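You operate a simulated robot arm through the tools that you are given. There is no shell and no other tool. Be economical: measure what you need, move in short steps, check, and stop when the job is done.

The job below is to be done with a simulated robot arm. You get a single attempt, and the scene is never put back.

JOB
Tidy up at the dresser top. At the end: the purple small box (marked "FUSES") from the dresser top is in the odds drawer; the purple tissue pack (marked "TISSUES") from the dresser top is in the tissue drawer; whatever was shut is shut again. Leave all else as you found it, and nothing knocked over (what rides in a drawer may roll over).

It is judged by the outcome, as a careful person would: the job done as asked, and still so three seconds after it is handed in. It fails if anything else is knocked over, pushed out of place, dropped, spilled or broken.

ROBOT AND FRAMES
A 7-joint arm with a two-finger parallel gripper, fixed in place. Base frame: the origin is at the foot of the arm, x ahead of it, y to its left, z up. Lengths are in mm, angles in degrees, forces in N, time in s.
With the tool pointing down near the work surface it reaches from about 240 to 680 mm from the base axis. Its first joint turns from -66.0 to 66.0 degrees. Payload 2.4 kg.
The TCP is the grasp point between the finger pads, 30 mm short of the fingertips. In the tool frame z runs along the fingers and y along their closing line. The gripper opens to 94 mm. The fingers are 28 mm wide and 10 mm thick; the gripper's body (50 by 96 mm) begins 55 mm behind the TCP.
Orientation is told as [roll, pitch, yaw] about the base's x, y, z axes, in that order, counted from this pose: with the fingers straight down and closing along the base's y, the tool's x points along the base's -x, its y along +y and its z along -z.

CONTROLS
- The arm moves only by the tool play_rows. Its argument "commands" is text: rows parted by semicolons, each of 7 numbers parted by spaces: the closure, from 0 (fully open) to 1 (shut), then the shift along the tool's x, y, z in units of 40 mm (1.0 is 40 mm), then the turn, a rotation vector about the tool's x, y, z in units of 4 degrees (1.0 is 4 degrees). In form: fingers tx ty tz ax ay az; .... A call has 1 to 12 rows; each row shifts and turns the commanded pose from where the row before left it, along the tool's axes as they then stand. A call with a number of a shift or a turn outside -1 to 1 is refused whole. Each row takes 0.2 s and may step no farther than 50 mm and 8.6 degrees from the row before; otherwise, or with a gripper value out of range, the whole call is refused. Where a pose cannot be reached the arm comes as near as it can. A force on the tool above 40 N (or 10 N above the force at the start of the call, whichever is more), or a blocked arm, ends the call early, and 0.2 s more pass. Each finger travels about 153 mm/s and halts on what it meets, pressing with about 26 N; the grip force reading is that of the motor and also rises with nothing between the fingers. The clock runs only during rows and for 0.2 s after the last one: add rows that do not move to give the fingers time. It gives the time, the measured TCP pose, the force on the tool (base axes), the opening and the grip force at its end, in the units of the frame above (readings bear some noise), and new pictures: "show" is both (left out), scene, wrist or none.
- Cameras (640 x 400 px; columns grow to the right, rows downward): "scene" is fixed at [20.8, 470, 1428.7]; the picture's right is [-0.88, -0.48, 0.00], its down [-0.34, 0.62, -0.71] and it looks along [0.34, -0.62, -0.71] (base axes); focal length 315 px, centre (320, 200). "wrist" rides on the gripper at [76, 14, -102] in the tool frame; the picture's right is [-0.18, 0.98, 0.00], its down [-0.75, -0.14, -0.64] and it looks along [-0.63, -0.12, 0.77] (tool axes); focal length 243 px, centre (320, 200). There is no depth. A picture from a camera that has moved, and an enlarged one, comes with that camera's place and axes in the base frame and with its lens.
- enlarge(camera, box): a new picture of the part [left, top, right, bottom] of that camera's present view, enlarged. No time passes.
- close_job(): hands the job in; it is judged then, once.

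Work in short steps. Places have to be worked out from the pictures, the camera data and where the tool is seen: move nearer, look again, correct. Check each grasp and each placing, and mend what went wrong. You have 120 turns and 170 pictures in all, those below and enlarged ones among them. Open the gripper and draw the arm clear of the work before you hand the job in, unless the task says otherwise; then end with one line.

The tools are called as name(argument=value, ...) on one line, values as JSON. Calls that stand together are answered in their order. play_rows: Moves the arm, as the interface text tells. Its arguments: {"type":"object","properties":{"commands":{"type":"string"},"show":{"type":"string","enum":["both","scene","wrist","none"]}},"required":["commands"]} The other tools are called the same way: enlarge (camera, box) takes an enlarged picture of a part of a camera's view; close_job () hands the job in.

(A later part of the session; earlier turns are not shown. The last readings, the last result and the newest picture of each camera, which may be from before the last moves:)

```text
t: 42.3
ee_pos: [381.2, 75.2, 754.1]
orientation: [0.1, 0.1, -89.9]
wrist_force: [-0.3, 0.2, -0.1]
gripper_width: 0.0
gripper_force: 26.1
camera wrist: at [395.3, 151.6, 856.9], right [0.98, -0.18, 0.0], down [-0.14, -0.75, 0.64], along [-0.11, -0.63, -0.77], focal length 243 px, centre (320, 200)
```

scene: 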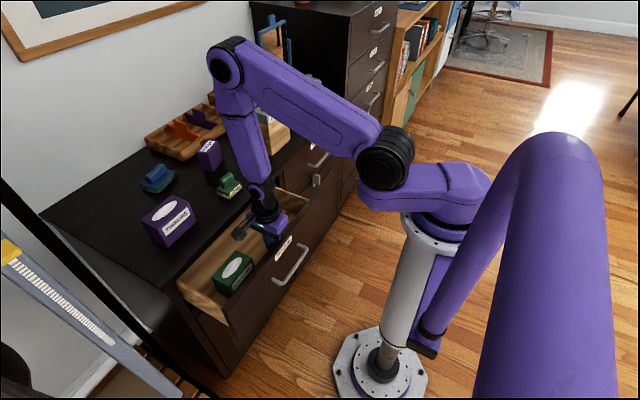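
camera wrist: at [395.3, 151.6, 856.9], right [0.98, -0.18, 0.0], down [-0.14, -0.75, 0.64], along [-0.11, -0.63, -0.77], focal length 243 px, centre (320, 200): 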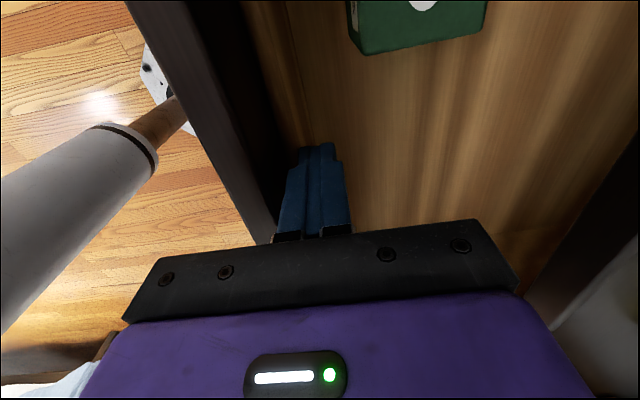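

The drawer slides easily. I'll pull it another 30 mm.

play_rows(commands="1 0 -0.25 0 0 0 0;1 0 -0.25 0 0 0 0;1 0 -0.25 0 0 0 0;1 0 0.15 0 0 0 0;1 0 0 -0.9 0 0 0;1 0 0 -1 0 0 0;1 0 0 -1 0 0 0;1 0 0 -1 0 0 0")

```text
t: 44.1
ee_pos: [357.6, 74.3, 910.0]
orientation: [0.3, 0.1, -89.9]
wrist_force: [-0.5, -0.3, 1.1]
gripper_width: 0.0
gripper_force: 25.9
camera wrist: at [370.9, 151.3, 1013.1], right [0.98, -0.18, 0.0], down [-0.14, -0.76, 0.64], along [-0.11, -0.63, -0.77], focal length 243 px, centre (320, 200)
```

scene: 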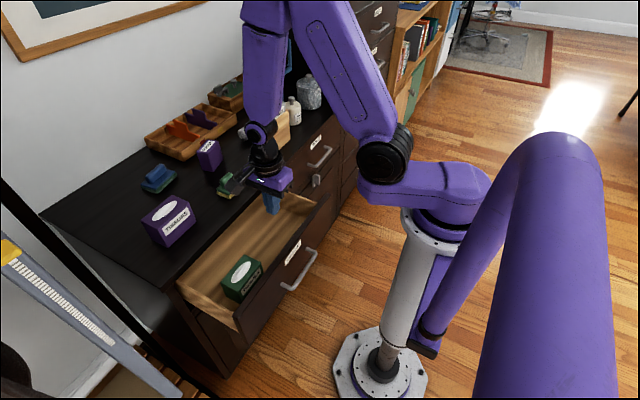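
wrist: 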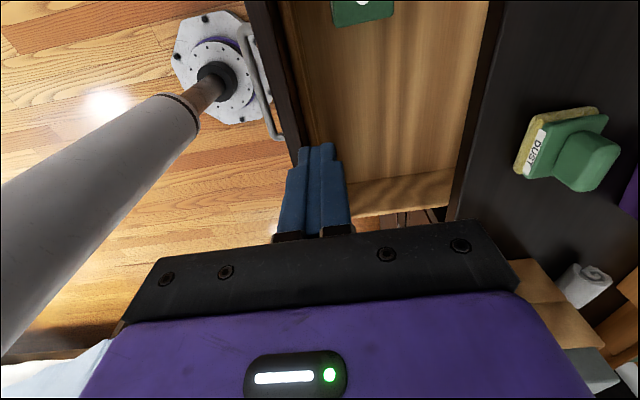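

Now I'll regrasp the pack at (592, 187).

play_rows(commands="0 0.404 0.84 -0.3 0 0 0;0 0.404 0.84 0 0 0 0;0 0.404 0.84 0 0 0 0;0 0.404 0.84 0 0 0 0;0 0.404 0.84 0 0 0 0;0 0.404 0.84 0 0 0 0;0 0.404 0.84 0 0 0 0;0 0 0 0 0 0 0")

```text
t: 45.9
ee_pos: [592.7, 188.6, 923.2]
orientation: [0.2, 0.1, -89.9]
wrist_force: [0.1, 0.0, 0.1]
gripper_width: 94.0
gripper_force: 0.1
camera wrist: at [606.5, 265.7, 1026.1], right [0.98, -0.18, 0.0], down [-0.14, -0.75, 0.64], along [-0.11, -0.63, -0.77], focal length 243 px, centre (320, 200)
```

scene: 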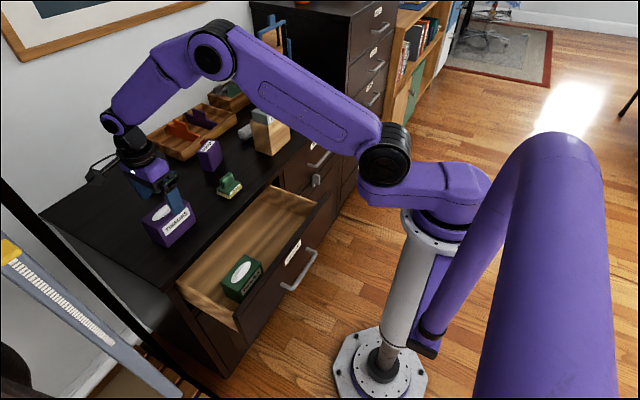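
wrist: 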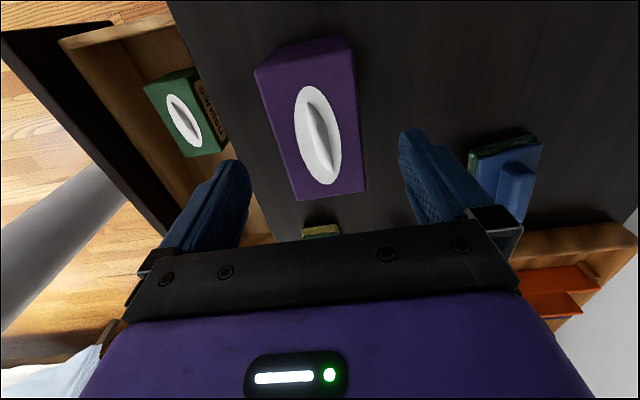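

The green pack occupies y≈113–220 and the drawer floor is at about 627. I'll descend, grasp and lift.

play_rows(commands="0 0 0 0.8 0 0 0;0 0 0 0.8 0 0 0;0 0 0 0.47 0 0 0;0.3 0 0 0 0 0 0;0.6 0 0 0 0 0 0;1 0 0 0 0 0 0;1 0 0 0 0 0 0;1 0 0 -0.5 0 0 0;1 0 0 -0.9 0 0 0;1 0 0 -0.9 0 0 0", show="none")

play_rows(commands="1 -0.45 -0.89 0 0 0 0;1 -0.6 -0.7 0 0 0 0;1 -0.6 -0.7 0 0 0 0;1 -0.6 -0.7 0 0 0 0;1 -0.6 -0.7 0 0 0 0;1 -0.6 -0.7 0 0 0 0;1 -0.4 0 0.9 0 0 0;1 0 0 1 0 0 0;1 0 0 0 0 0 0")

```text
t: 48.1
ee_pos: [591.1, 187.7, 935.6]
orientation: [0.2, 0.2, -89.9]
wrist_force: [0.9, -0.1, -0.9]
gripper_width: 62.0
gripper_force: 25.7
```

```text
t: 50.1
ee_pos: [417.8, 33.8, 855.9]
orientation: [0.2, 0.1, -90.0]
wrist_force: [0.0, 0.1, -1.8]
gripper_width: 62.1
gripper_force: 26.2
camera wrist: at [431.6, 110.5, 958.3], right [0.98, -0.18, 0.0], down [-0.14, -0.76, 0.64], along [-0.11, -0.63, -0.77], focal length 243 px, centre (320, 200)
```

scene: 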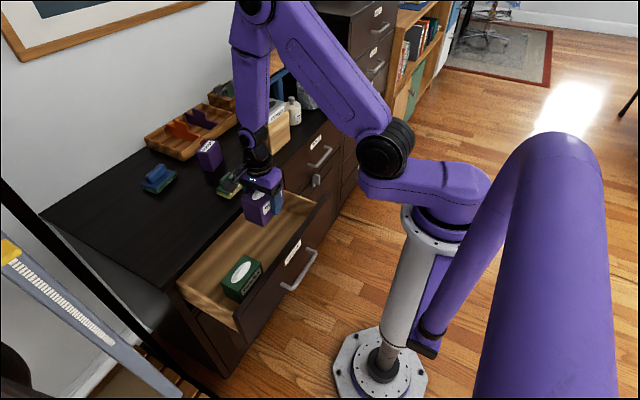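
wrist: 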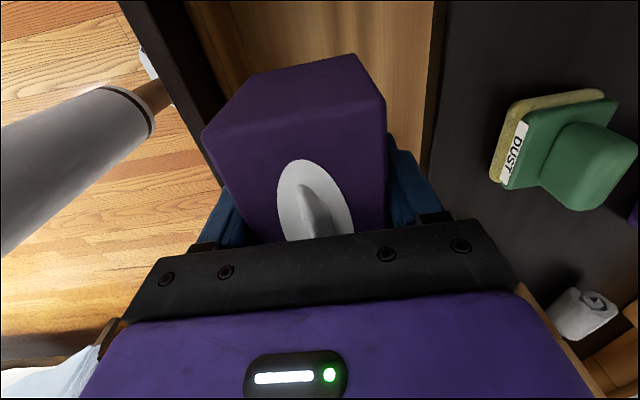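

It is centred over the gap. I'll lower into the drawer, with the last part slow under the force guard.

play_rows(commands="1 0 0 0.9 0 0 0;1 0 0 0.9 0 0 0;1 0 0 0.9 0 0 0;1 0 0 0.7 0 0 0;1 0 0 0.3 0 0 0;1 0 0 0.15 0 0 0;1 0 0 0.15 0 0 0;1 0 0 0.15 0 0 0")

```text
t: 51.9
ee_pos: [418.3, 35.2, 690.3]
orientation: [0.2, 0.1, -89.8]
wrist_force: [-0.3, -0.5, -0.9]
gripper_width: 61.7
gripper_force: 26.3
camera wrist: at [432.2, 111.2, 792.2], right [0.98, -0.18, 0.0], down [-0.14, -0.76, 0.64], along [-0.11, -0.63, -0.77], focal length 243 px, centre (320, 200)
```

scene: 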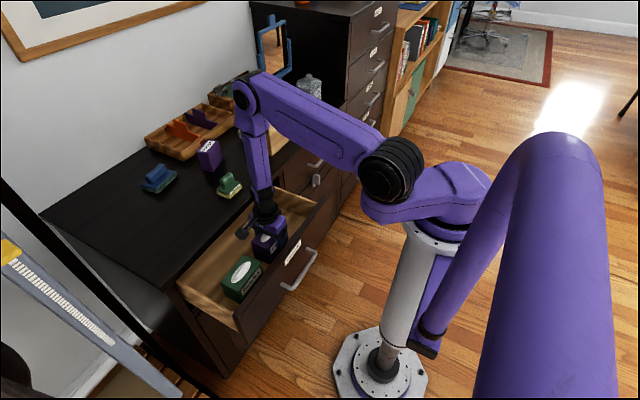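
wrist: 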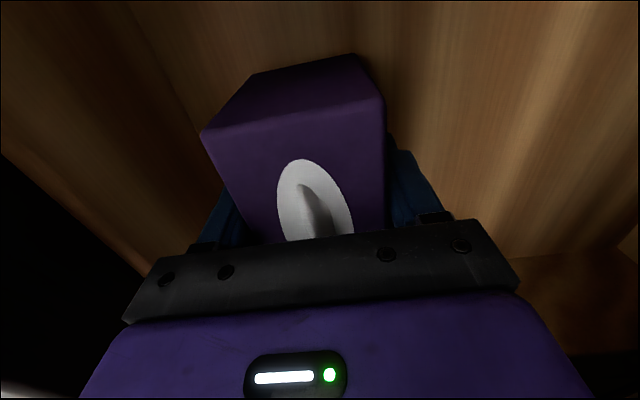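

play_rows(commands="1 0 0 0.12 0 0 0;1 0 0 0.12 0 0 0;1 0 0 0.1 0 0 0;1 0 0 0.1 0 0 0;1 0 0 0 0 0 0", show="none")

```text
t: 53.1
ee_pos: [418.2, 35.2, 672.8]
orientation: [0.4, 0.1, -89.9]
wrist_force: [-0.1, -0.1, 30.1]
gripper_width: 62.0
gripper_force: 25.9
```

It has touched the floor. I'll ease up 2 mm, release, and withdraw straight up.

play_rows(commands="1 0 0 -0.05 0 0 0;0.25 0 0 0 0 0 0;0.25 0 0 0 0 0 0;0.25 0 0 -0.4 0 0 0;0.25 0 0 -0.9 0 0 0;0.25 0 0 -1 0 0 0;0.25 0 0 -1 0 0 0;0.25 0 0 -1 0 0 0;0.25 0 0 -1 0 0 0;0.25 0 0 -0.7 0 0 0")

```text
t: 55.3
ee_pos: [416.1, 34.8, 909.3]
orientation: [0.2, 0.1, -89.9]
wrist_force: [0.0, -0.2, 0.0]
gripper_width: 70.6
gripper_force: 0.1
out of reach, approached as far as the arm can: row 7
camera wrist: at [430.3, 111.5, 1012.2], right [0.98, -0.18, 0.0], down [-0.14, -0.75, 0.64], along [-0.11, -0.63, -0.77], focal length 243 px, centre (320, 200)
```

scene: 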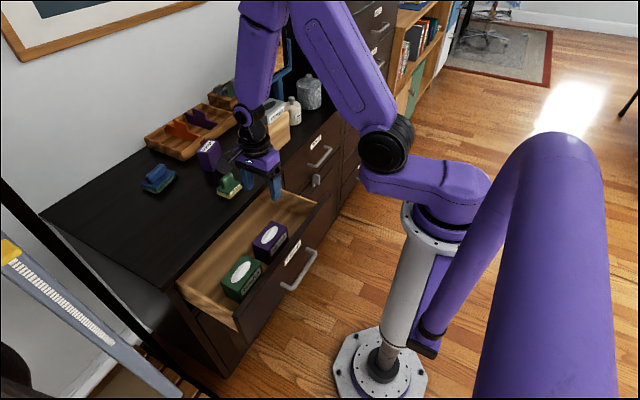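
wrist: 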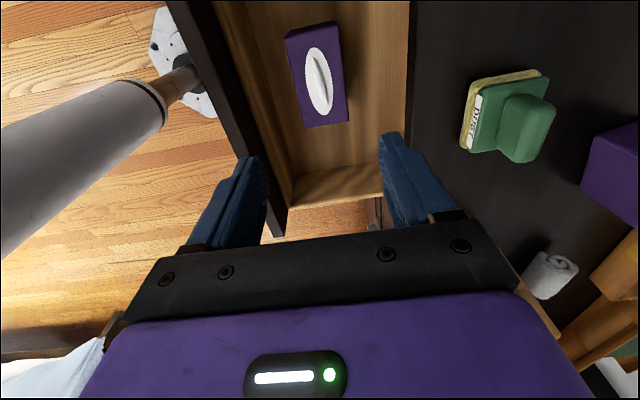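

Both packs sit flat in the drawer. To close it, I'll pinch the top of the panel between the fingers and push it most of the way.

play_rows(commands="0 0.4 -0.9 0 0 0 0;0 0.4 -0.9 0 0 0 0;0 0.2 -0.5 0 0 0 0;0 0 0 0.9 0 0 0;0 0 0 0.9 0 0 0;0 0 0 0 0 0 0")

```text
t: 56.7
ee_pos: [324.9, 74.7, 837.7]
orientation: [0.3, 0.1, -89.8]
wrist_force: [0.0, 0.1, -0.3]
gripper_width: 93.9
gripper_force: 0.0
camera wrist: at [339.7, 151.5, 939.6], right [0.98, -0.18, 0.0], down [-0.14, -0.76, 0.64], along [-0.11, -0.63, -0.77], focal length 243 px, centre (320, 200)
```

scene: 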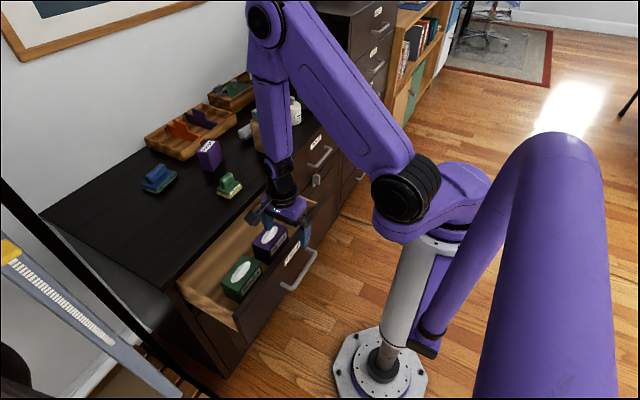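
wrist: 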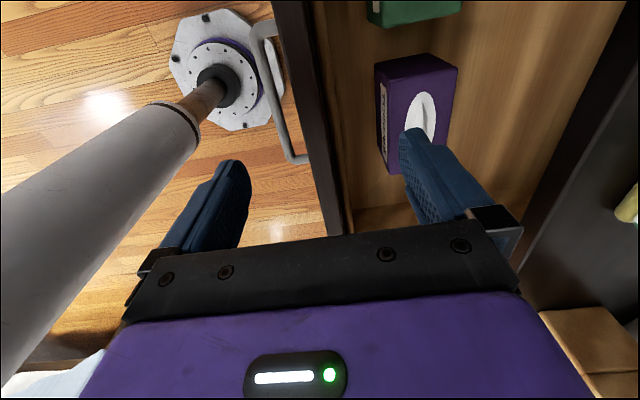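

play_rows(commands="0.2 0 0 0.6 0 0 0;0.2 0 0 0.6 0 0 0;0.6 0 0 0 0 0 0;1 0 0 0 0 0 0;1 0 0 0 0 0 0", show="none")

```text
t: 57.9
ee_pos: [324.2, 75.0, 788.0]
orientation: [0.2, 0.0, -89.9]
wrist_force: [1.3, 4.1, -14.0]
gripper_width: 17.6
gripper_force: 45.4
```

Pinched (panel 17.6 mm). I'll push +x about 130 mm.

play_rows(commands="1 0 0.3 0 0 0 0;1 0 0.3 0 0 0 0;1 0 0.3 0 0 0 0;1 0 0.3 0 0 0 0;1 0 0.3 0 0 0 0;1 0 0.3 0 0 0 0;1 0 0.3 0 0 0 0;1 0 0.3 0 0 0 0;1 0 0.3 0 0 0 0;1 0 0.3 0 0 0 0;1 0 0 0 0 0 0")

```text
t: 60.3
ee_pos: [445.7, 74.8, 788.1]
orientation: [0.4, 0.1, -89.9]
wrist_force: [0.6, 7.1, -8.1]
gripper_width: 17.8
gripper_force: 44.9
camera wrist: at [459.5, 151.9, 891.4], right [0.98, -0.18, 0.01], down [-0.14, -0.76, 0.64], along [-0.11, -0.63, -0.77], focal length 243 px, centre (320, 200)
```

scene: 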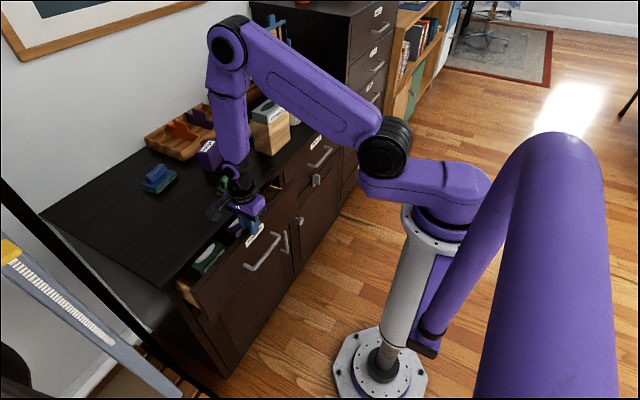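
wrist: 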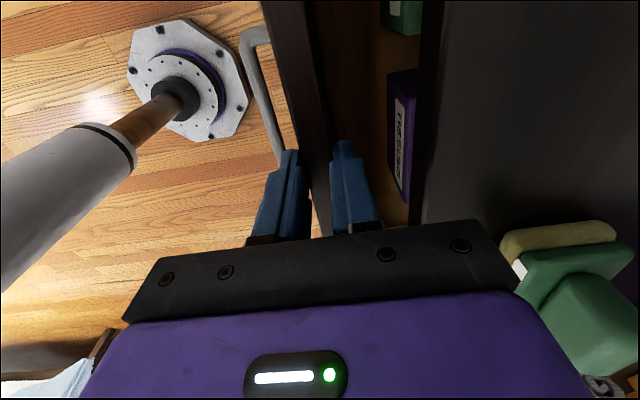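

I'll release, step to the outside of the panel, and push it home with closed fingers.

play_rows(commands="0.6 0 0 0 0 0 0;0.6 0 0 -0.2 0 0 0;0.6 0 0 -0.9 0 0 0;0.6 0 0 -0.9 0 0 0;1 0 -0.8 0 0 0 0;1 0 -0.4 0 0 0 0;1 0 0 0.7 0 0 0;1 0 0 0.7 0 0 0;1 0 0 0.8 0 0 0", show="wrist")

```text
t: 62.3
ee_pos: [397.6, 74.5, 779.0]
orientation: [0.3, 0.1, -90.0]
wrist_force: [0.1, 0.0, -0.5]
gripper_width: 0.0
gripper_force: 25.8
camera wrist: at [410.6, 152.3, 882.4], right [0.98, -0.18, 0.0], down [-0.14, -0.76, 0.64], along [-0.11, -0.63, -0.77], focal length 243 px, centre (320, 200)
```

wrist: 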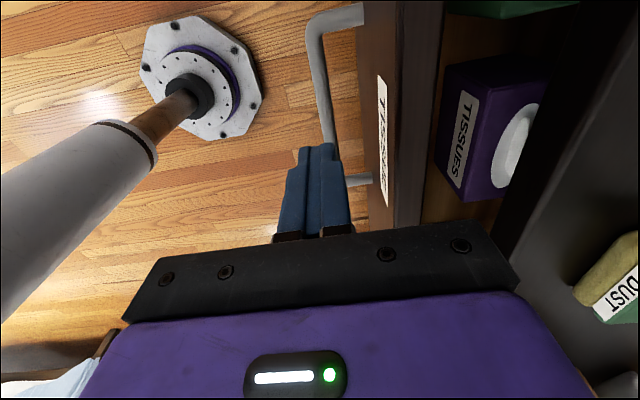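

play_rows(commands="1 0 0.5 0 0 0 0;1 0 0.25 0 0 0 0;1 0 0.25 0 0 0 0;1 0 0.25 0 0 0 0;1 0 0.25 0 0 0 0;1 0 0.25 0 0 0 0;1 0 0.2 0 0 0 0;1 0 0.1 0 0 0 0;1 0 0.1 0 0 0 0;1 0 0.1 0 0 0 0;1 0 0.1 0 0 0 0")

```text
t: 64.7
ee_pos: [481.5, 73.5, 779.7]
orientation: [-1.1, -0.1, -90.0]
wrist_force: [-3.4, 0.0, -0.6]
gripper_width: 0.0
gripper_force: 26.2
stopped in row 11: the force on the tool passed its limit (the readings are from after the stop); the commanded pose is now the measured one
camera wrist: at [498.3, 151.8, 881.7], right [0.98, -0.18, -0.02], down [-0.13, -0.75, 0.64], along [-0.13, -0.63, -0.76], focal length 243 px, centre (320, 200)
```

scene: 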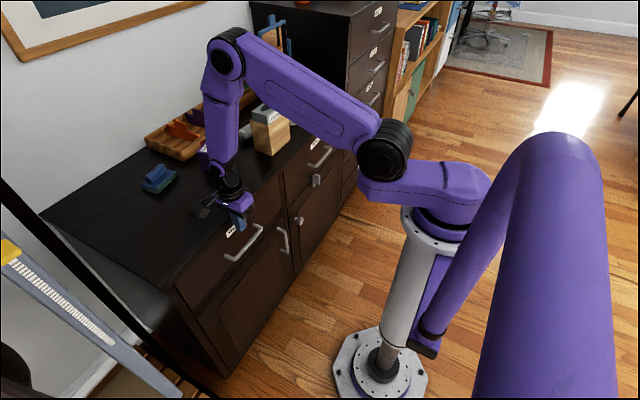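
wrist: 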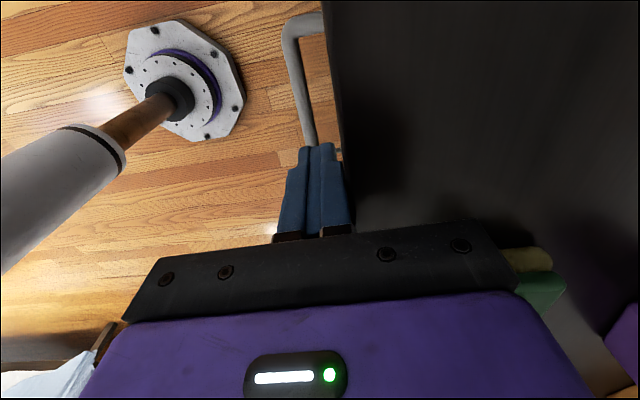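

The TISSUE drawer is shut. I'll back off, rise, and swing over toward the ODDS handle.

play_rows(commands="1 0 -0.5 0 0.27 0 0;1 0 -0.6 0 0 0 0;1 0 -0.3 -0.9 0 0 0;1 0 -0.3 -0.9 0 0 0;1 0 0 -0.9 0 0 0;1 -0.9 0 -0.6 0 0 0;1 -1 0 0 0 0 0;1 -1 0 0 0 0 0;1 -1 0 0 0 0 0;1 -1 0 0 0 0 0;1 -1 0 0 0 0 0;1 -1 0 0 0 0 0")

enlarge(camera="scene", box=[120, 140, 340, 300])

```text
t: 67.2
ee_pos: [419.2, -202.0, 913.3]
orientation: [-2.0, 0.0, -89.8]
wrist_force: [0.4, -0.3, -1.5]
gripper_width: 0.0
gripper_force: 25.9
camera wrist: at [437.2, -125.2, 1015.9], right [0.98, -0.18, -0.04], down [-0.12, -0.75, 0.65], along [-0.14, -0.63, -0.76], focal length 243 px, centre (320, 200)
```

scene: 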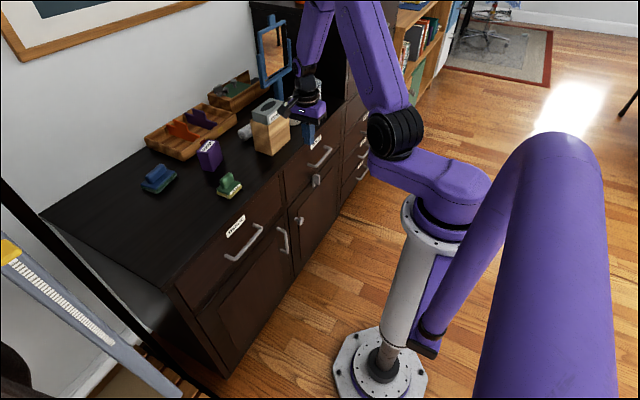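
wrist: 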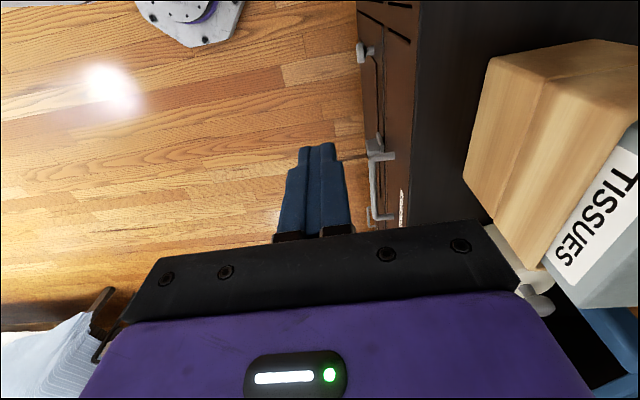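

```text
2.50 times, centred on (230, 220) of scene
camera zoom: at [20.8, 470.0, 1428.7], right [-0.88, -0.48, 0.0], down [-0.34, 0.62, -0.71], along [0.34, -0.62, -0.71], focal length 788 px, centre (545, 150)
```

zoom: 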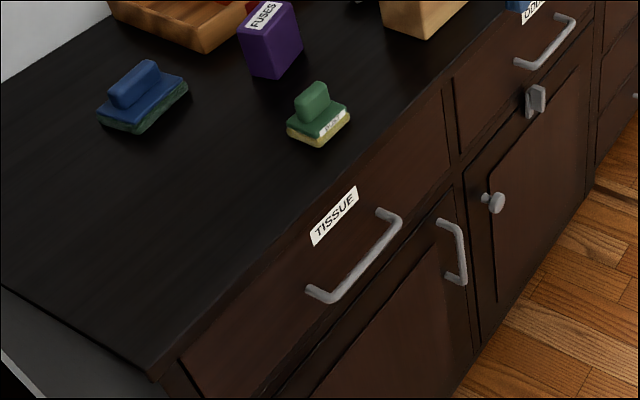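

The TISSUE drawer is flush again. Now a close view of the ODDS handle and the catch below it.

enlarge(camera="scene", box=[280, 130, 360, 220])

enlarge(camera="wrist", box=[330, 100, 430, 240])

```text
4.44 times, centred on (320, 175) of scene
camera zoom: at [20.8, 470.0, 1428.7], right [-0.88, -0.48, 0.0], down [-0.34, 0.62, -0.71], along [0.34, -0.62, -0.71], focal length 1401 px, centre (320, 311)
```

zoom: 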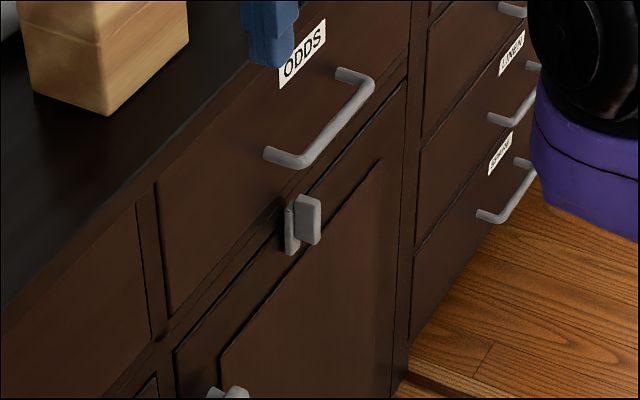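

```text
2.86 times, centred on (380, 170) of wrist
camera zoom: at [437.2, -125.2, 1015.9], right [0.98, -0.18, -0.04], down [-0.12, -0.75, 0.65], along [-0.14, -0.63, -0.76], focal length 693 px, centre (149, 286)
```

zoom: 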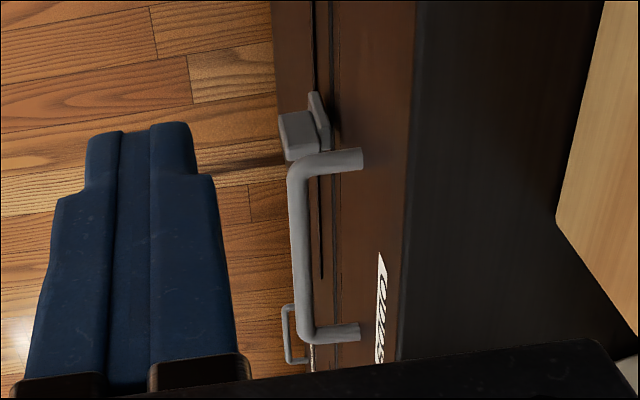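

The catch seems to belong to the cabinet door below. I'll go beside the ODDS handle at y≈−400 and tilt 30° as before.

play_rows(commands="0.4 -1 0 0 -0.5 0 0;0.4 -1 0 0 0 0 0;0.4 -1 0 0 0 0 0;0.4 -1 0 0 0 0 0;0.4 -0.95 0 0 0 0 0;0.4 0 0 0 -1 0 0;0.4 0 0 0 -1 0 0;0.4 0 0 0 -1 0 0;0.4 0 0 0 -1 0 0;0.4 0 0 0 -1 0 0;0.4 0 0 0 -1 0 0;0.4 0 0 0 -1 0 0")

```text
t: 69.8
ee_pos: [419.9, -399.7, 913.9]
orientation: [28.1, -0.1, -90.0]
wrist_force: [0.7, -0.6, 0.3]
gripper_width: 56.4
gripper_force: 0.1
camera wrist: at [384.6, -322.5, 1011.1], right [0.87, -0.18, 0.46], down [-0.43, -0.75, 0.5], along [0.26, -0.63, -0.73], focal length 243 px, centre (320, 200)
```

scene: 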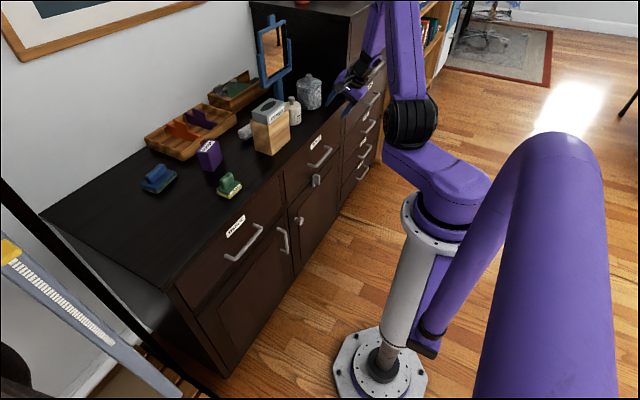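
wrist: 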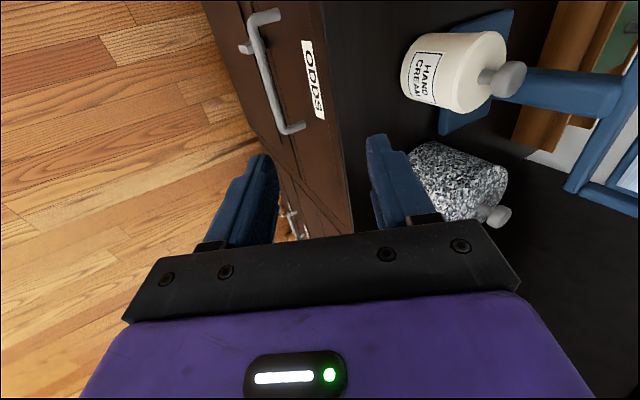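

play_rows(commands="0.4 0 0 0 -0.48 0 0;0.4 0.025 -0.4375 0.995 0 0 0;0.4 0.025 -0.4375 0.995 0 0 0;0.4 0.025 -0.4375 0.995 0 0 0;0.4 0.025 -0.4375 0.995 0 0 0;0.4 0 0 0 0 0 0", show="wrist")

```text
t: 71.2
ee_pos: [438.3, -395.8, 740.5]
orientation: [29.9, 0.0, -90.0]
wrist_force: [0.4, -0.2, 0.2]
gripper_width: 56.4
gripper_force: 0.0
camera wrist: at [400.6, -318.9, 836.5], right [0.85, -0.18, 0.49], down [-0.44, -0.75, 0.49], along [0.28, -0.63, -0.72], focal length 243 px, centre (320, 200)
```

wrist: 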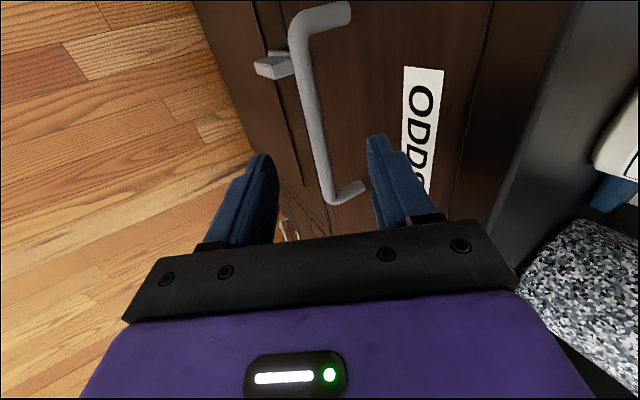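

The view matches the TISSUE pre-grasp. I'll engage and close the same way.

play_rows(commands="0.7 0 0 0 0 0 0;0.7 0 0 0 0 0 0;0.7 0 -0.03 0.5 0 0 0;0.7 0 -0.03 0.5 0 0 0;0.7 0 -0.03 0.4 0 0 0;0.7 0 0 0 0 0 0;1 0 0 0 0 0 0;1 0 0 0 0 0 0;1 0 0 0 0 0 0", show="wrist")

enlarge(camera="wrist", box=[220, 0, 420, 150])

```text
t: 73.2
ee_pos: [464.3, -396.0, 691.9]
orientation: [30.1, 0.0, -90.0]
wrist_force: [0.3, 3.0, 20.9]
gripper_width: 11.7
gripper_force: 45.0
camera wrist: at [426.1, -318.2, 787.8], right [0.85, -0.18, 0.49], down [-0.44, -0.75, 0.49], along [0.28, -0.63, -0.72], focal length 243 px, centre (320, 200)
```

wrist: 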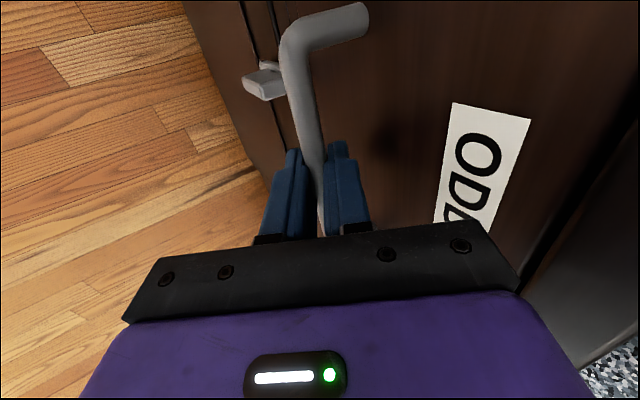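

```text
2.67 times, centred on (320, 75) of wrist
camera zoom: at [426.1, -318.2, 787.8], right [0.85, -0.18, 0.49], down [-0.44, -0.75, 0.49], along [0.28, -0.63, -0.72], focal length 647 px, centre (320, 533)
```

zoom: 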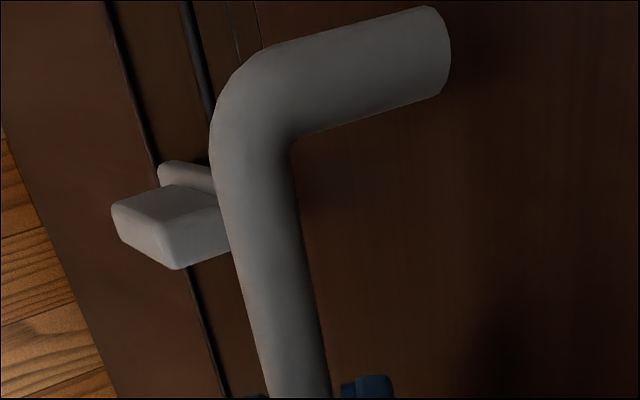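

Gripped. I'll pull gently to see whether it is free.

play_rows(commands="1 0 -0.15 -0.087 0 0 0;1 0 -0.2 -0.115 0 0 0;1 0 -0.2 -0.115 0 0 0", show="wrist")

```text
t: 74.0
ee_pos: [438.3, -395.5, 691.4]
orientation: [30.0, 0.0, -89.9]
wrist_force: [1.6, 5.5, 29.9]
gripper_width: 11.7
gripper_force: 44.8
camera wrist: at [400.1, -318.2, 787.7], right [0.85, -0.18, 0.49], down [-0.44, -0.75, 0.49], along [0.28, -0.63, -0.72], focal length 243 px, centre (320, 200)
```

wrist: 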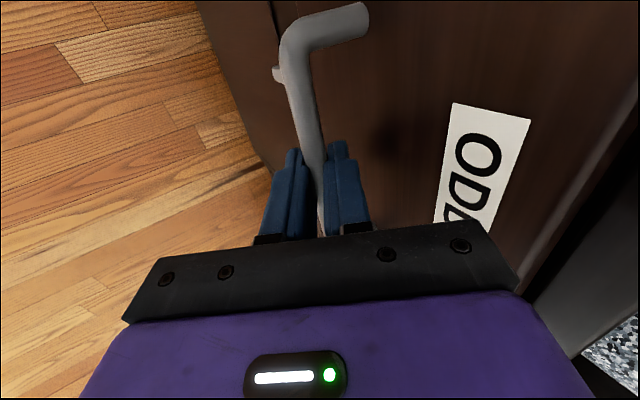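

It is free, and the catch stays on the door. I'll pull about 110 mm more.

play_rows(commands="1 0 -0.22 -0.135 0 0 0;1 0 -0.22 -0.135 0 0 0;1 0 -0.22 -0.13 0 0 0;1 0 -0.22 -0.127 0 0 0;1 0 -0.22 -0.127 0 0 0;1 0 -0.22 -0.127 0 0 0;1 0 -0.22 -0.127 0 0 0;1 0 -0.22 -0.127 0 0 0;1 0 -0.22 -0.127 0 0 0;1 0 -0.22 -0.127 0 0 0;1 0 -0.22 -0.127 0 0 0;1 0 0 0 0 0 0")

```text
t: 76.7
ee_pos: [325.8, -395.0, 691.9]
orientation: [29.9, 0.0, -89.9]
wrist_force: [-1.5, 5.9, 26.0]
gripper_width: 11.8
gripper_force: 45.2
camera wrist: at [287.3, -318.2, 788.0], right [0.85, -0.18, 0.49], down [-0.44, -0.75, 0.49], along [0.28, -0.63, -0.72], focal length 243 px, centre (320, 200)
```

scene: 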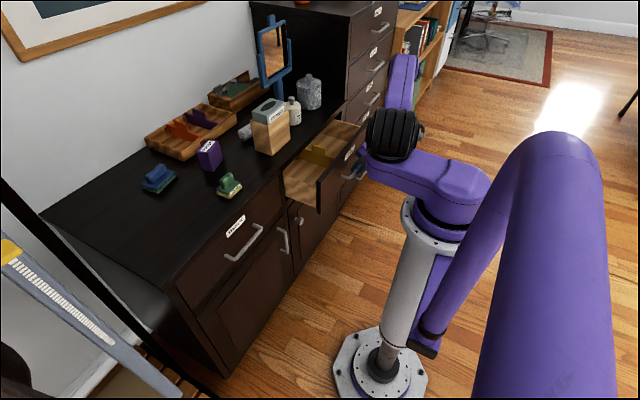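
wrist: 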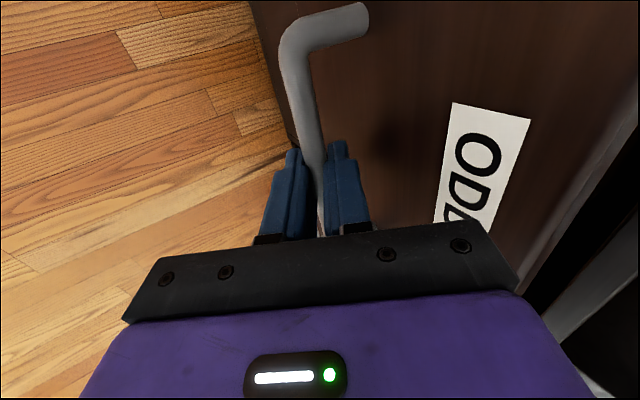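

It is open about 139 mm. I'll release and retreat upward as before.

play_rows(commands="0.65 0 0 0 0 0 0;0.65 0 0 0 0 0 0;0.65 0 0.08 -0.24 0 0 0;0.65 0 0.08 -0.24 0 0 0;0.65 0 0.1 -0.3 0 0 0;0.65 0 0.25 -0.433 0 0 0;0.65 0 0.25 -0.433 0 0 0;0.65 0 0.5 -0.6 0 0 0;0.65 0 0.6 -0.74 0 0 0;0.65 0 0.5 -0.8 0 0 0;0.65 0 0.5 -0.8 0 0 0")

enlarge(camera="scene", box=[250, 90, 390, 220])

```text
t: 79.0
ee_pos: [332.2, -394.2, 909.5]
orientation: [29.9, 0.1, -89.9]
wrist_force: [0.7, -0.3, -0.5]
gripper_width: 33.0
gripper_force: 0.0
camera wrist: at [294.6, -318.0, 1004.7], right [0.85, -0.18, 0.49], down [-0.44, -0.75, 0.49], along [0.28, -0.63, -0.72], focal length 243 px, centre (320, 200)
```

scene: 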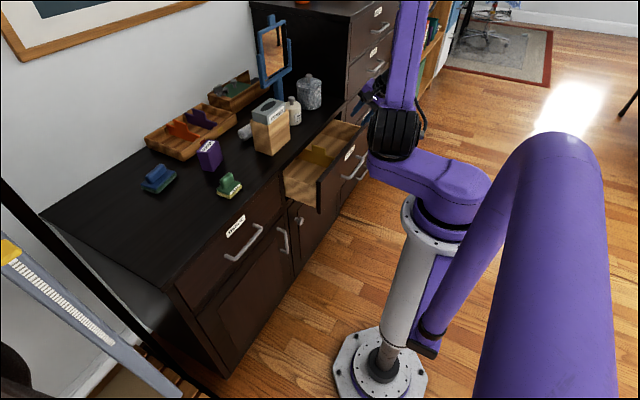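
wrist: 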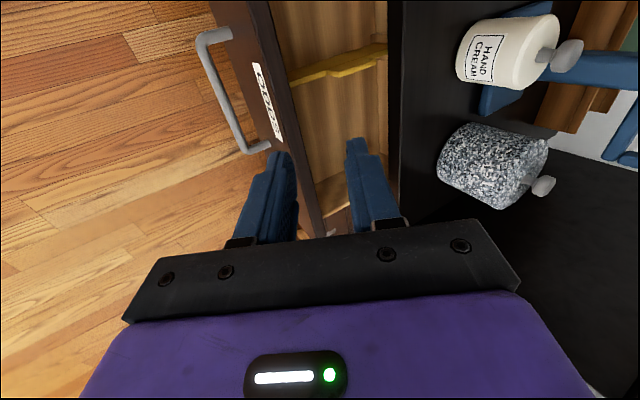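

```text
3.08 times, centred on (320, 155) of scene
camera zoom: at [20.8, 470.0, 1428.7], right [-0.88, -0.48, 0.0], down [-0.34, 0.62, -0.71], along [0.34, -0.62, -0.71], focal length 970 px, centre (320, 338)
```

zoom: 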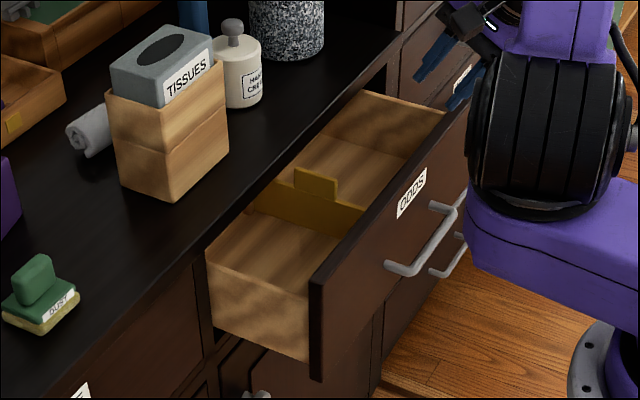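

The ODDS drawer is open with a divider at y≈−385, so I'll aim for the compartment around y≈−310. Next I'll return to vertical and unyaw.

play_rows(commands="0 0 0 0 1 0 0;0 0 0 0 1 0 0;0 0 0 0 1 0 0;0 0 0 0 1 0 0;0 0 0 0 1 0 0;0 0 0 0 1 0 0;0 0 0 0 1 0 0;0 0 0 -0.8 0.5 0 0;0 0.5 0 -0.8 0 0 0;0 1 0 -0.5 0 0 0;0 1 0.3 0 0 0 0;0 1 0.5 0 0 0 0", show="none")

play_rows(commands="0 0 0 0 0 0 -1;0 0 0 0 0 0 -1;0 0 0 0 0 0 -1;0 0 0 0 0 0 -1;0 0 0 0 0 0 -1;0 0 0 0 0 0 -1;0 0 0 0 0 0 -1;0 0 0 0 0 0 -1;0 0 0 0 0 0 -1;0 0 0 0 0 0 -1;0 0 0 0 0 0 -1;0 0 0 0 0 0 -1", show="none")

play_rows(commands="0 0 0 0 0 0 -1;0 0 0 0 0 0 -1;0 0 0 0 0 0 -1;0 0 0 0 0 0 -1;0 0 0 0 0 0 -1;0 0 0 0 0 0 -1;0 0 0 0 0 0 -1;0 0 0 0 0 0 -1;0 0 0 0 0 0 -1;0 0 0 0 0 0 -1;0 0 0 0 0 0 -0.5", show="wrist")

```text
t: 81.7
ee_pos: [364.2, -255.2, 992.6]
orientation: [-0.1, 0.0, -90.0]
wrist_force: [0.5, 1.0, -0.1]
gripper_width: 94.0
gripper_force: 0.0
```

```text
t: 84.2
ee_pos: [364.9, -254.5, 990.6]
orientation: [-0.1, 0.0, -41.8]
wrist_force: [-0.2, 0.0, 0.8]
gripper_width: 94.2
gripper_force: 0.0
```

```text
t: 86.7
ee_pos: [364.4, -254.3, 991.6]
orientation: [0.0, 0.2, 0.3]
wrist_force: [0.1, -0.4, 0.3]
gripper_width: 94.0
gripper_force: 0.1
camera wrist: at [289.2, -240.3, 1094.1], right [0.18, 0.98, 0.0], down [0.76, -0.14, 0.64], along [0.63, -0.12, -0.77], focal length 243 px, centre (320, 200)
```

wrist: 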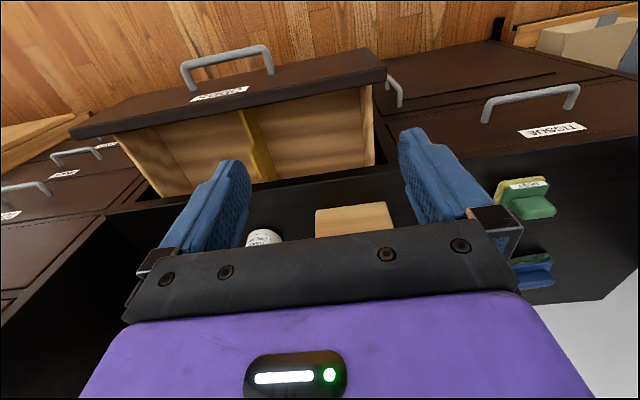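

The compartment spans y≈−380 to −205. Now over toward FUSES for a close look.

play_rows(commands="0 -0.3 0.9 0 0 0 0;0 -0.3 0.9 0 0 0 0;0 -0.6 0.9 0 0 0 0;0 -0.7 0.8 0 0 0 0;0 -0.8 0.8 0 0 0 0;0 -0.8 0.55 0 0 0 0;0 -0.8 0 0 0 0 0;0 0 0 0 0 0 0")

```text
t: 88.5
ee_pos: [536.2, -60.9, 991.7]
orientation: [0.0, 0.1, 0.1]
wrist_force: [0.0, -0.1, 0.4]
gripper_width: 94.1
gripper_force: 0.1
camera wrist: at [460.5, -46.4, 1094.9], right [0.18, 0.98, 0.0], down [0.76, -0.14, 0.64], along [0.63, -0.12, -0.77], focal length 243 px, centre (320, 200)
```

scene: 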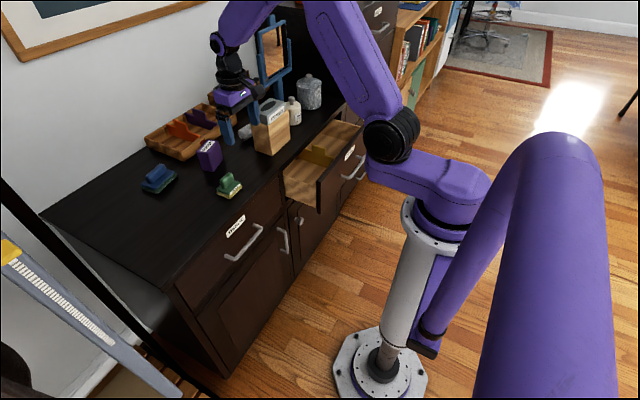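
wrist: 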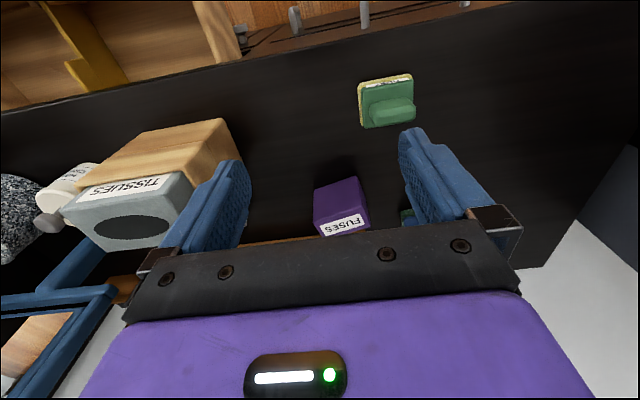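

FUSES is about x 672–715, y −96…−30, 70 tall, with a slight yaw. I'll tilt the tool 20° forward for reach and approach for a closer look.

play_rows(commands="0 0 0 0 0 -1 0;0 0 0 0 0 -1 0;0 0 0 0 0 -1 0;0 0 0 0 0 -1 0;0 0 0 0 0 -1 0;0 -0.8 0 0.575 0 0 0;0 -0.8 0 0.575 0 0 0;0 -0.8 0 0.575 0 0 0;0 0 0 0 0 0 0")

enlarge(camera="wrist", box=[240, 100, 440, 250])

```text
t: 90.5
ee_pos: [651.3, -59.5, 957.8]
orientation: [0.0, -20.0, 0.1]
wrist_force: [-0.1, 1.0, -0.6]
gripper_width: 94.0
gripper_force: 0.1
camera wrist: at [544.5, -44.3, 1028.2], right [0.17, 0.98, 0.06], down [0.49, -0.14, 0.86], along [0.85, -0.12, -0.51], focal length 243 px, centre (320, 200)
```

scene: 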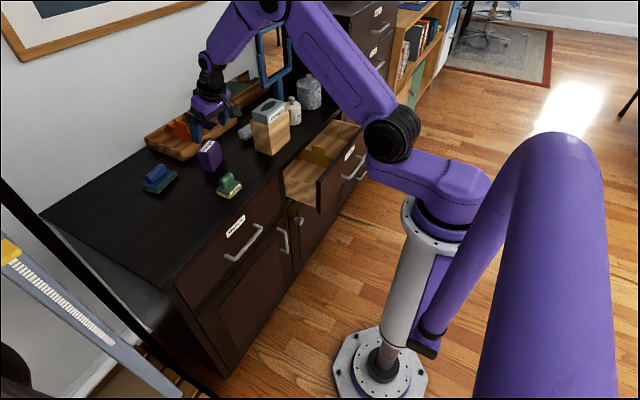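
wrist: 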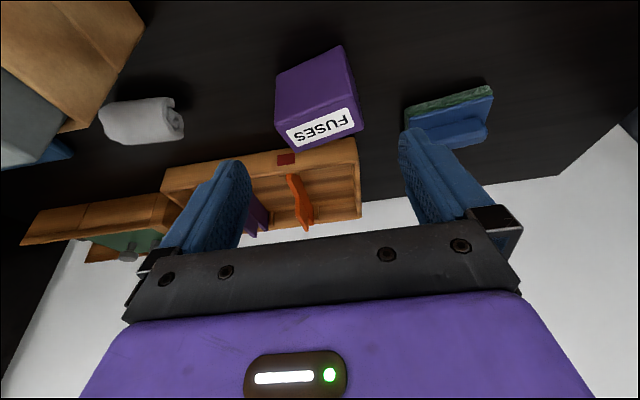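

```text
2.67 times, centred on (340, 175) of wrist
camera zoom: at [544.5, -44.3, 1028.2], right [0.17, 0.98, 0.06], down [0.49, -0.14, 0.86], along [0.85, -0.12, -0.51], focal length 647 px, centre (267, 267)
```

zoom: 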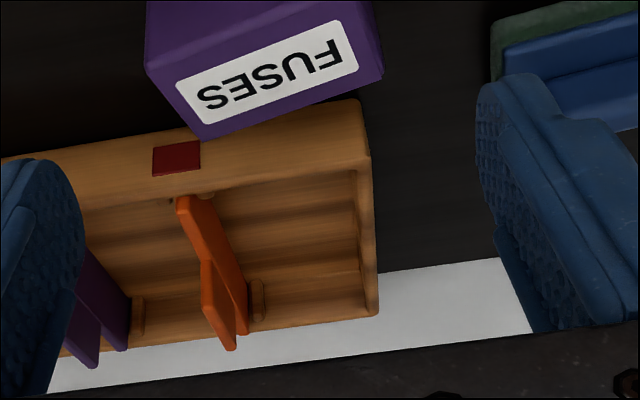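

The top centre is at about (689, −59), yawed about 10°. I'll match the yaw and move to a pre-grasp.

play_rows(commands="0 0 0 0 -0.285 0 -0.783;0 0 0 0 -0.285 0 -0.783;0 0 0 0 -0.285 0 -0.783;0 0.05 -0.07 0.62 0 0 0;0 0.05 -0.07 0.62 0 0 0;0 0 0 0 0 0 0")

enlarge(camera="scene", box=[140, 80, 280, 210])

```text
t: 91.8
ee_pos: [664.8, -63.6, 911.8]
orientation: [-0.1, -19.9, 10.1]
wrist_force: [0.3, -0.6, 0.0]
gripper_width: 93.9
gripper_force: 0.1
camera wrist: at [557.5, -68.0, 981.5], right [0.0, 1.0, 0.06], down [0.51, -0.05, 0.86], along [0.86, 0.03, -0.51], focal length 243 px, centre (320, 200)
```

scene: 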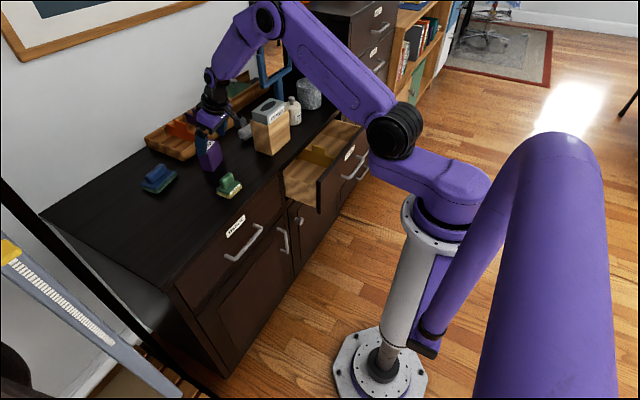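
wrist: 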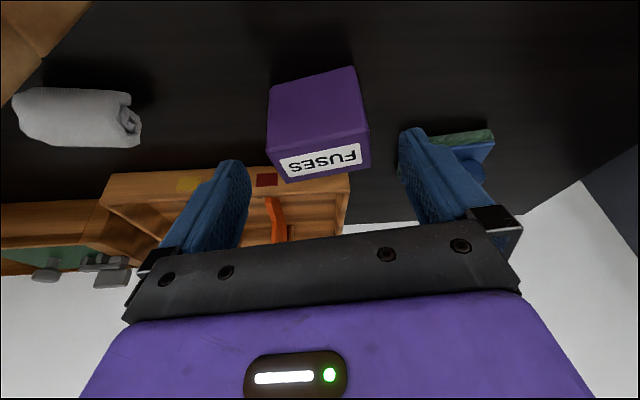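

```text
3.08 times, centred on (210, 145) of scene
camera zoom: at [20.8, 470.0, 1428.7], right [-0.88, -0.48, 0.0], down [-0.34, 0.62, -0.71], along [0.34, -0.62, -0.71], focal length 970 px, centre (658, 369)
```

zoom: 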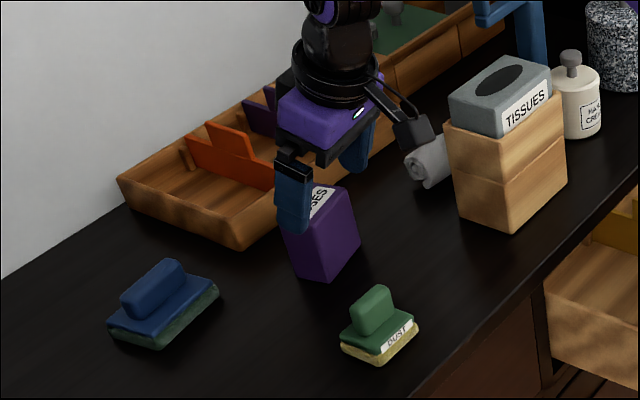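

Centred. I'll advance 75 mm along the tool axis.

play_rows(commands="0 0 0 0.625 0 0 0;0 0 0 0.625 0 0 0;0 0 0 0.625 0 0 0;0 0 0 0 0 0 0")

enlarge(camera="scene", box=[140, 80, 280, 210])

```text
t: 92.8
ee_pos: [689.4, -59.0, 841.7]
orientation: [0.0, -19.9, 10.1]
wrist_force: [-0.1, 0.2, 0.2]
gripper_width: 94.2
gripper_force: 0.1
camera wrist: at [582.1, -63.1, 911.3], right [0.0, 1.0, 0.06], down [0.51, -0.05, 0.86], along [0.86, 0.03, -0.51], focal length 243 px, centre (320, 200)
```

scene: 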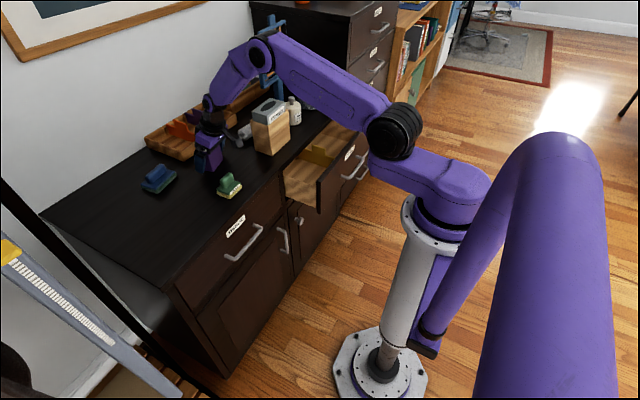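
wrist: 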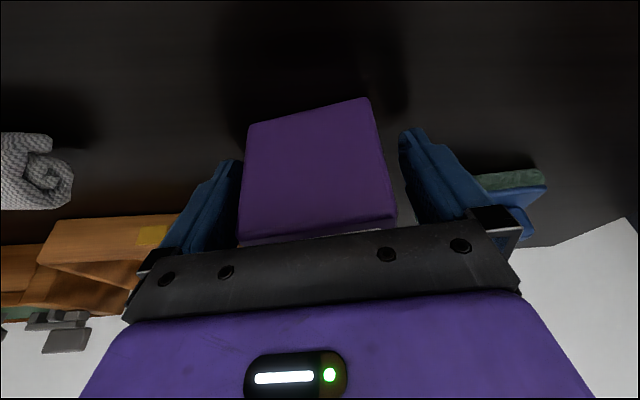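

```text
3.08 times, centred on (210, 145) of scene
camera zoom: at [20.8, 470.0, 1428.7], right [-0.88, -0.48, 0.0], down [-0.34, 0.62, -0.71], along [0.34, -0.62, -0.71], focal length 970 px, centre (658, 369)
```

zoom: 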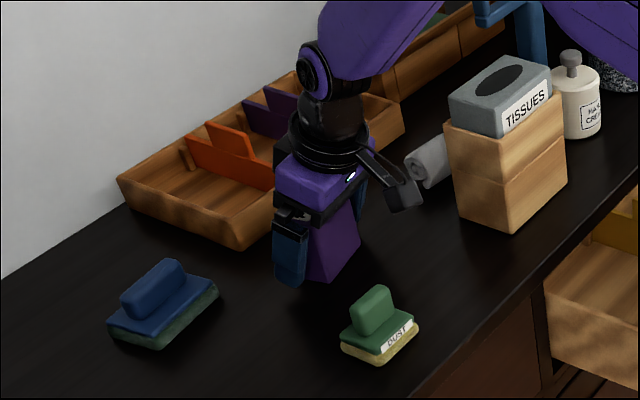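

It is straddled; I'll close and lift straight up.

play_rows(commands="0.2 0 0 0 0 0 0;0.4 0 0 0 0 0 0;1 0 0 0 0 0 0;1 0 0 0 0 0 0;1 0 0 0 0 0 0", show="none")

play_rows(commands="1 -0.17 0 -0.47 0 0 0;1 -0.3 0 -0.82 0 0 0;1 -0.3 0 -0.82 0 0 0;1 -0.3 0 -0.82 0 0 0;1 0 0 0 0 0 0")

```text
t: 94.0
ee_pos: [688.7, -59.1, 840.1]
orientation: [-0.1, -19.9, 10.0]
wrist_force: [0.3, -0.5, 0.9]
gripper_width: 74.6
gripper_force: 26.2
```

```text
t: 95.2
ee_pos: [689.2, -59.3, 965.8]
orientation: [0.1, -19.9, 10.2]
wrist_force: [0.2, 0.7, -0.6]
gripper_width: 74.5
gripper_force: 26.1
camera wrist: at [583.0, -63.3, 1035.1], right [0.0, 1.0, 0.06], down [0.51, -0.05, 0.86], along [0.86, 0.03, -0.51], focal length 243 px, centre (320, 200)
```

scene: 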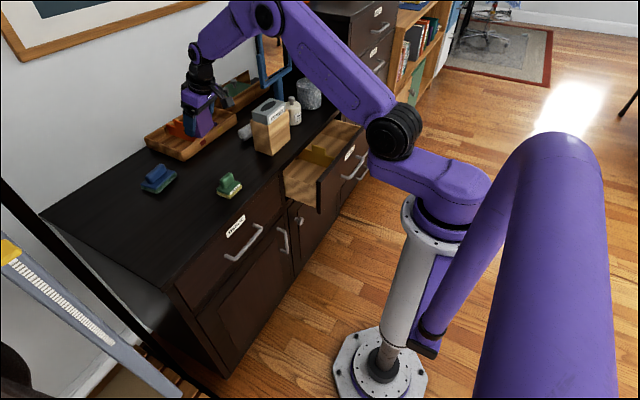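
wrist: 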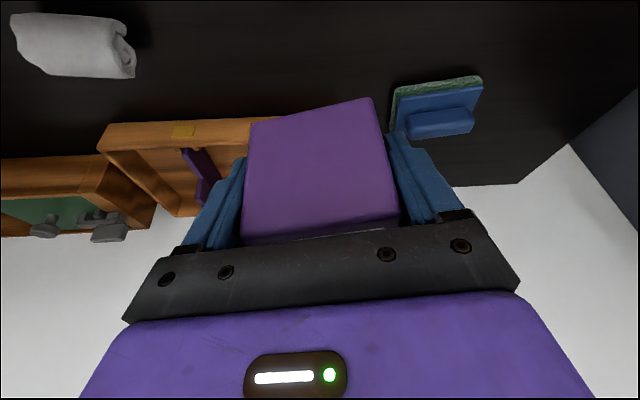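

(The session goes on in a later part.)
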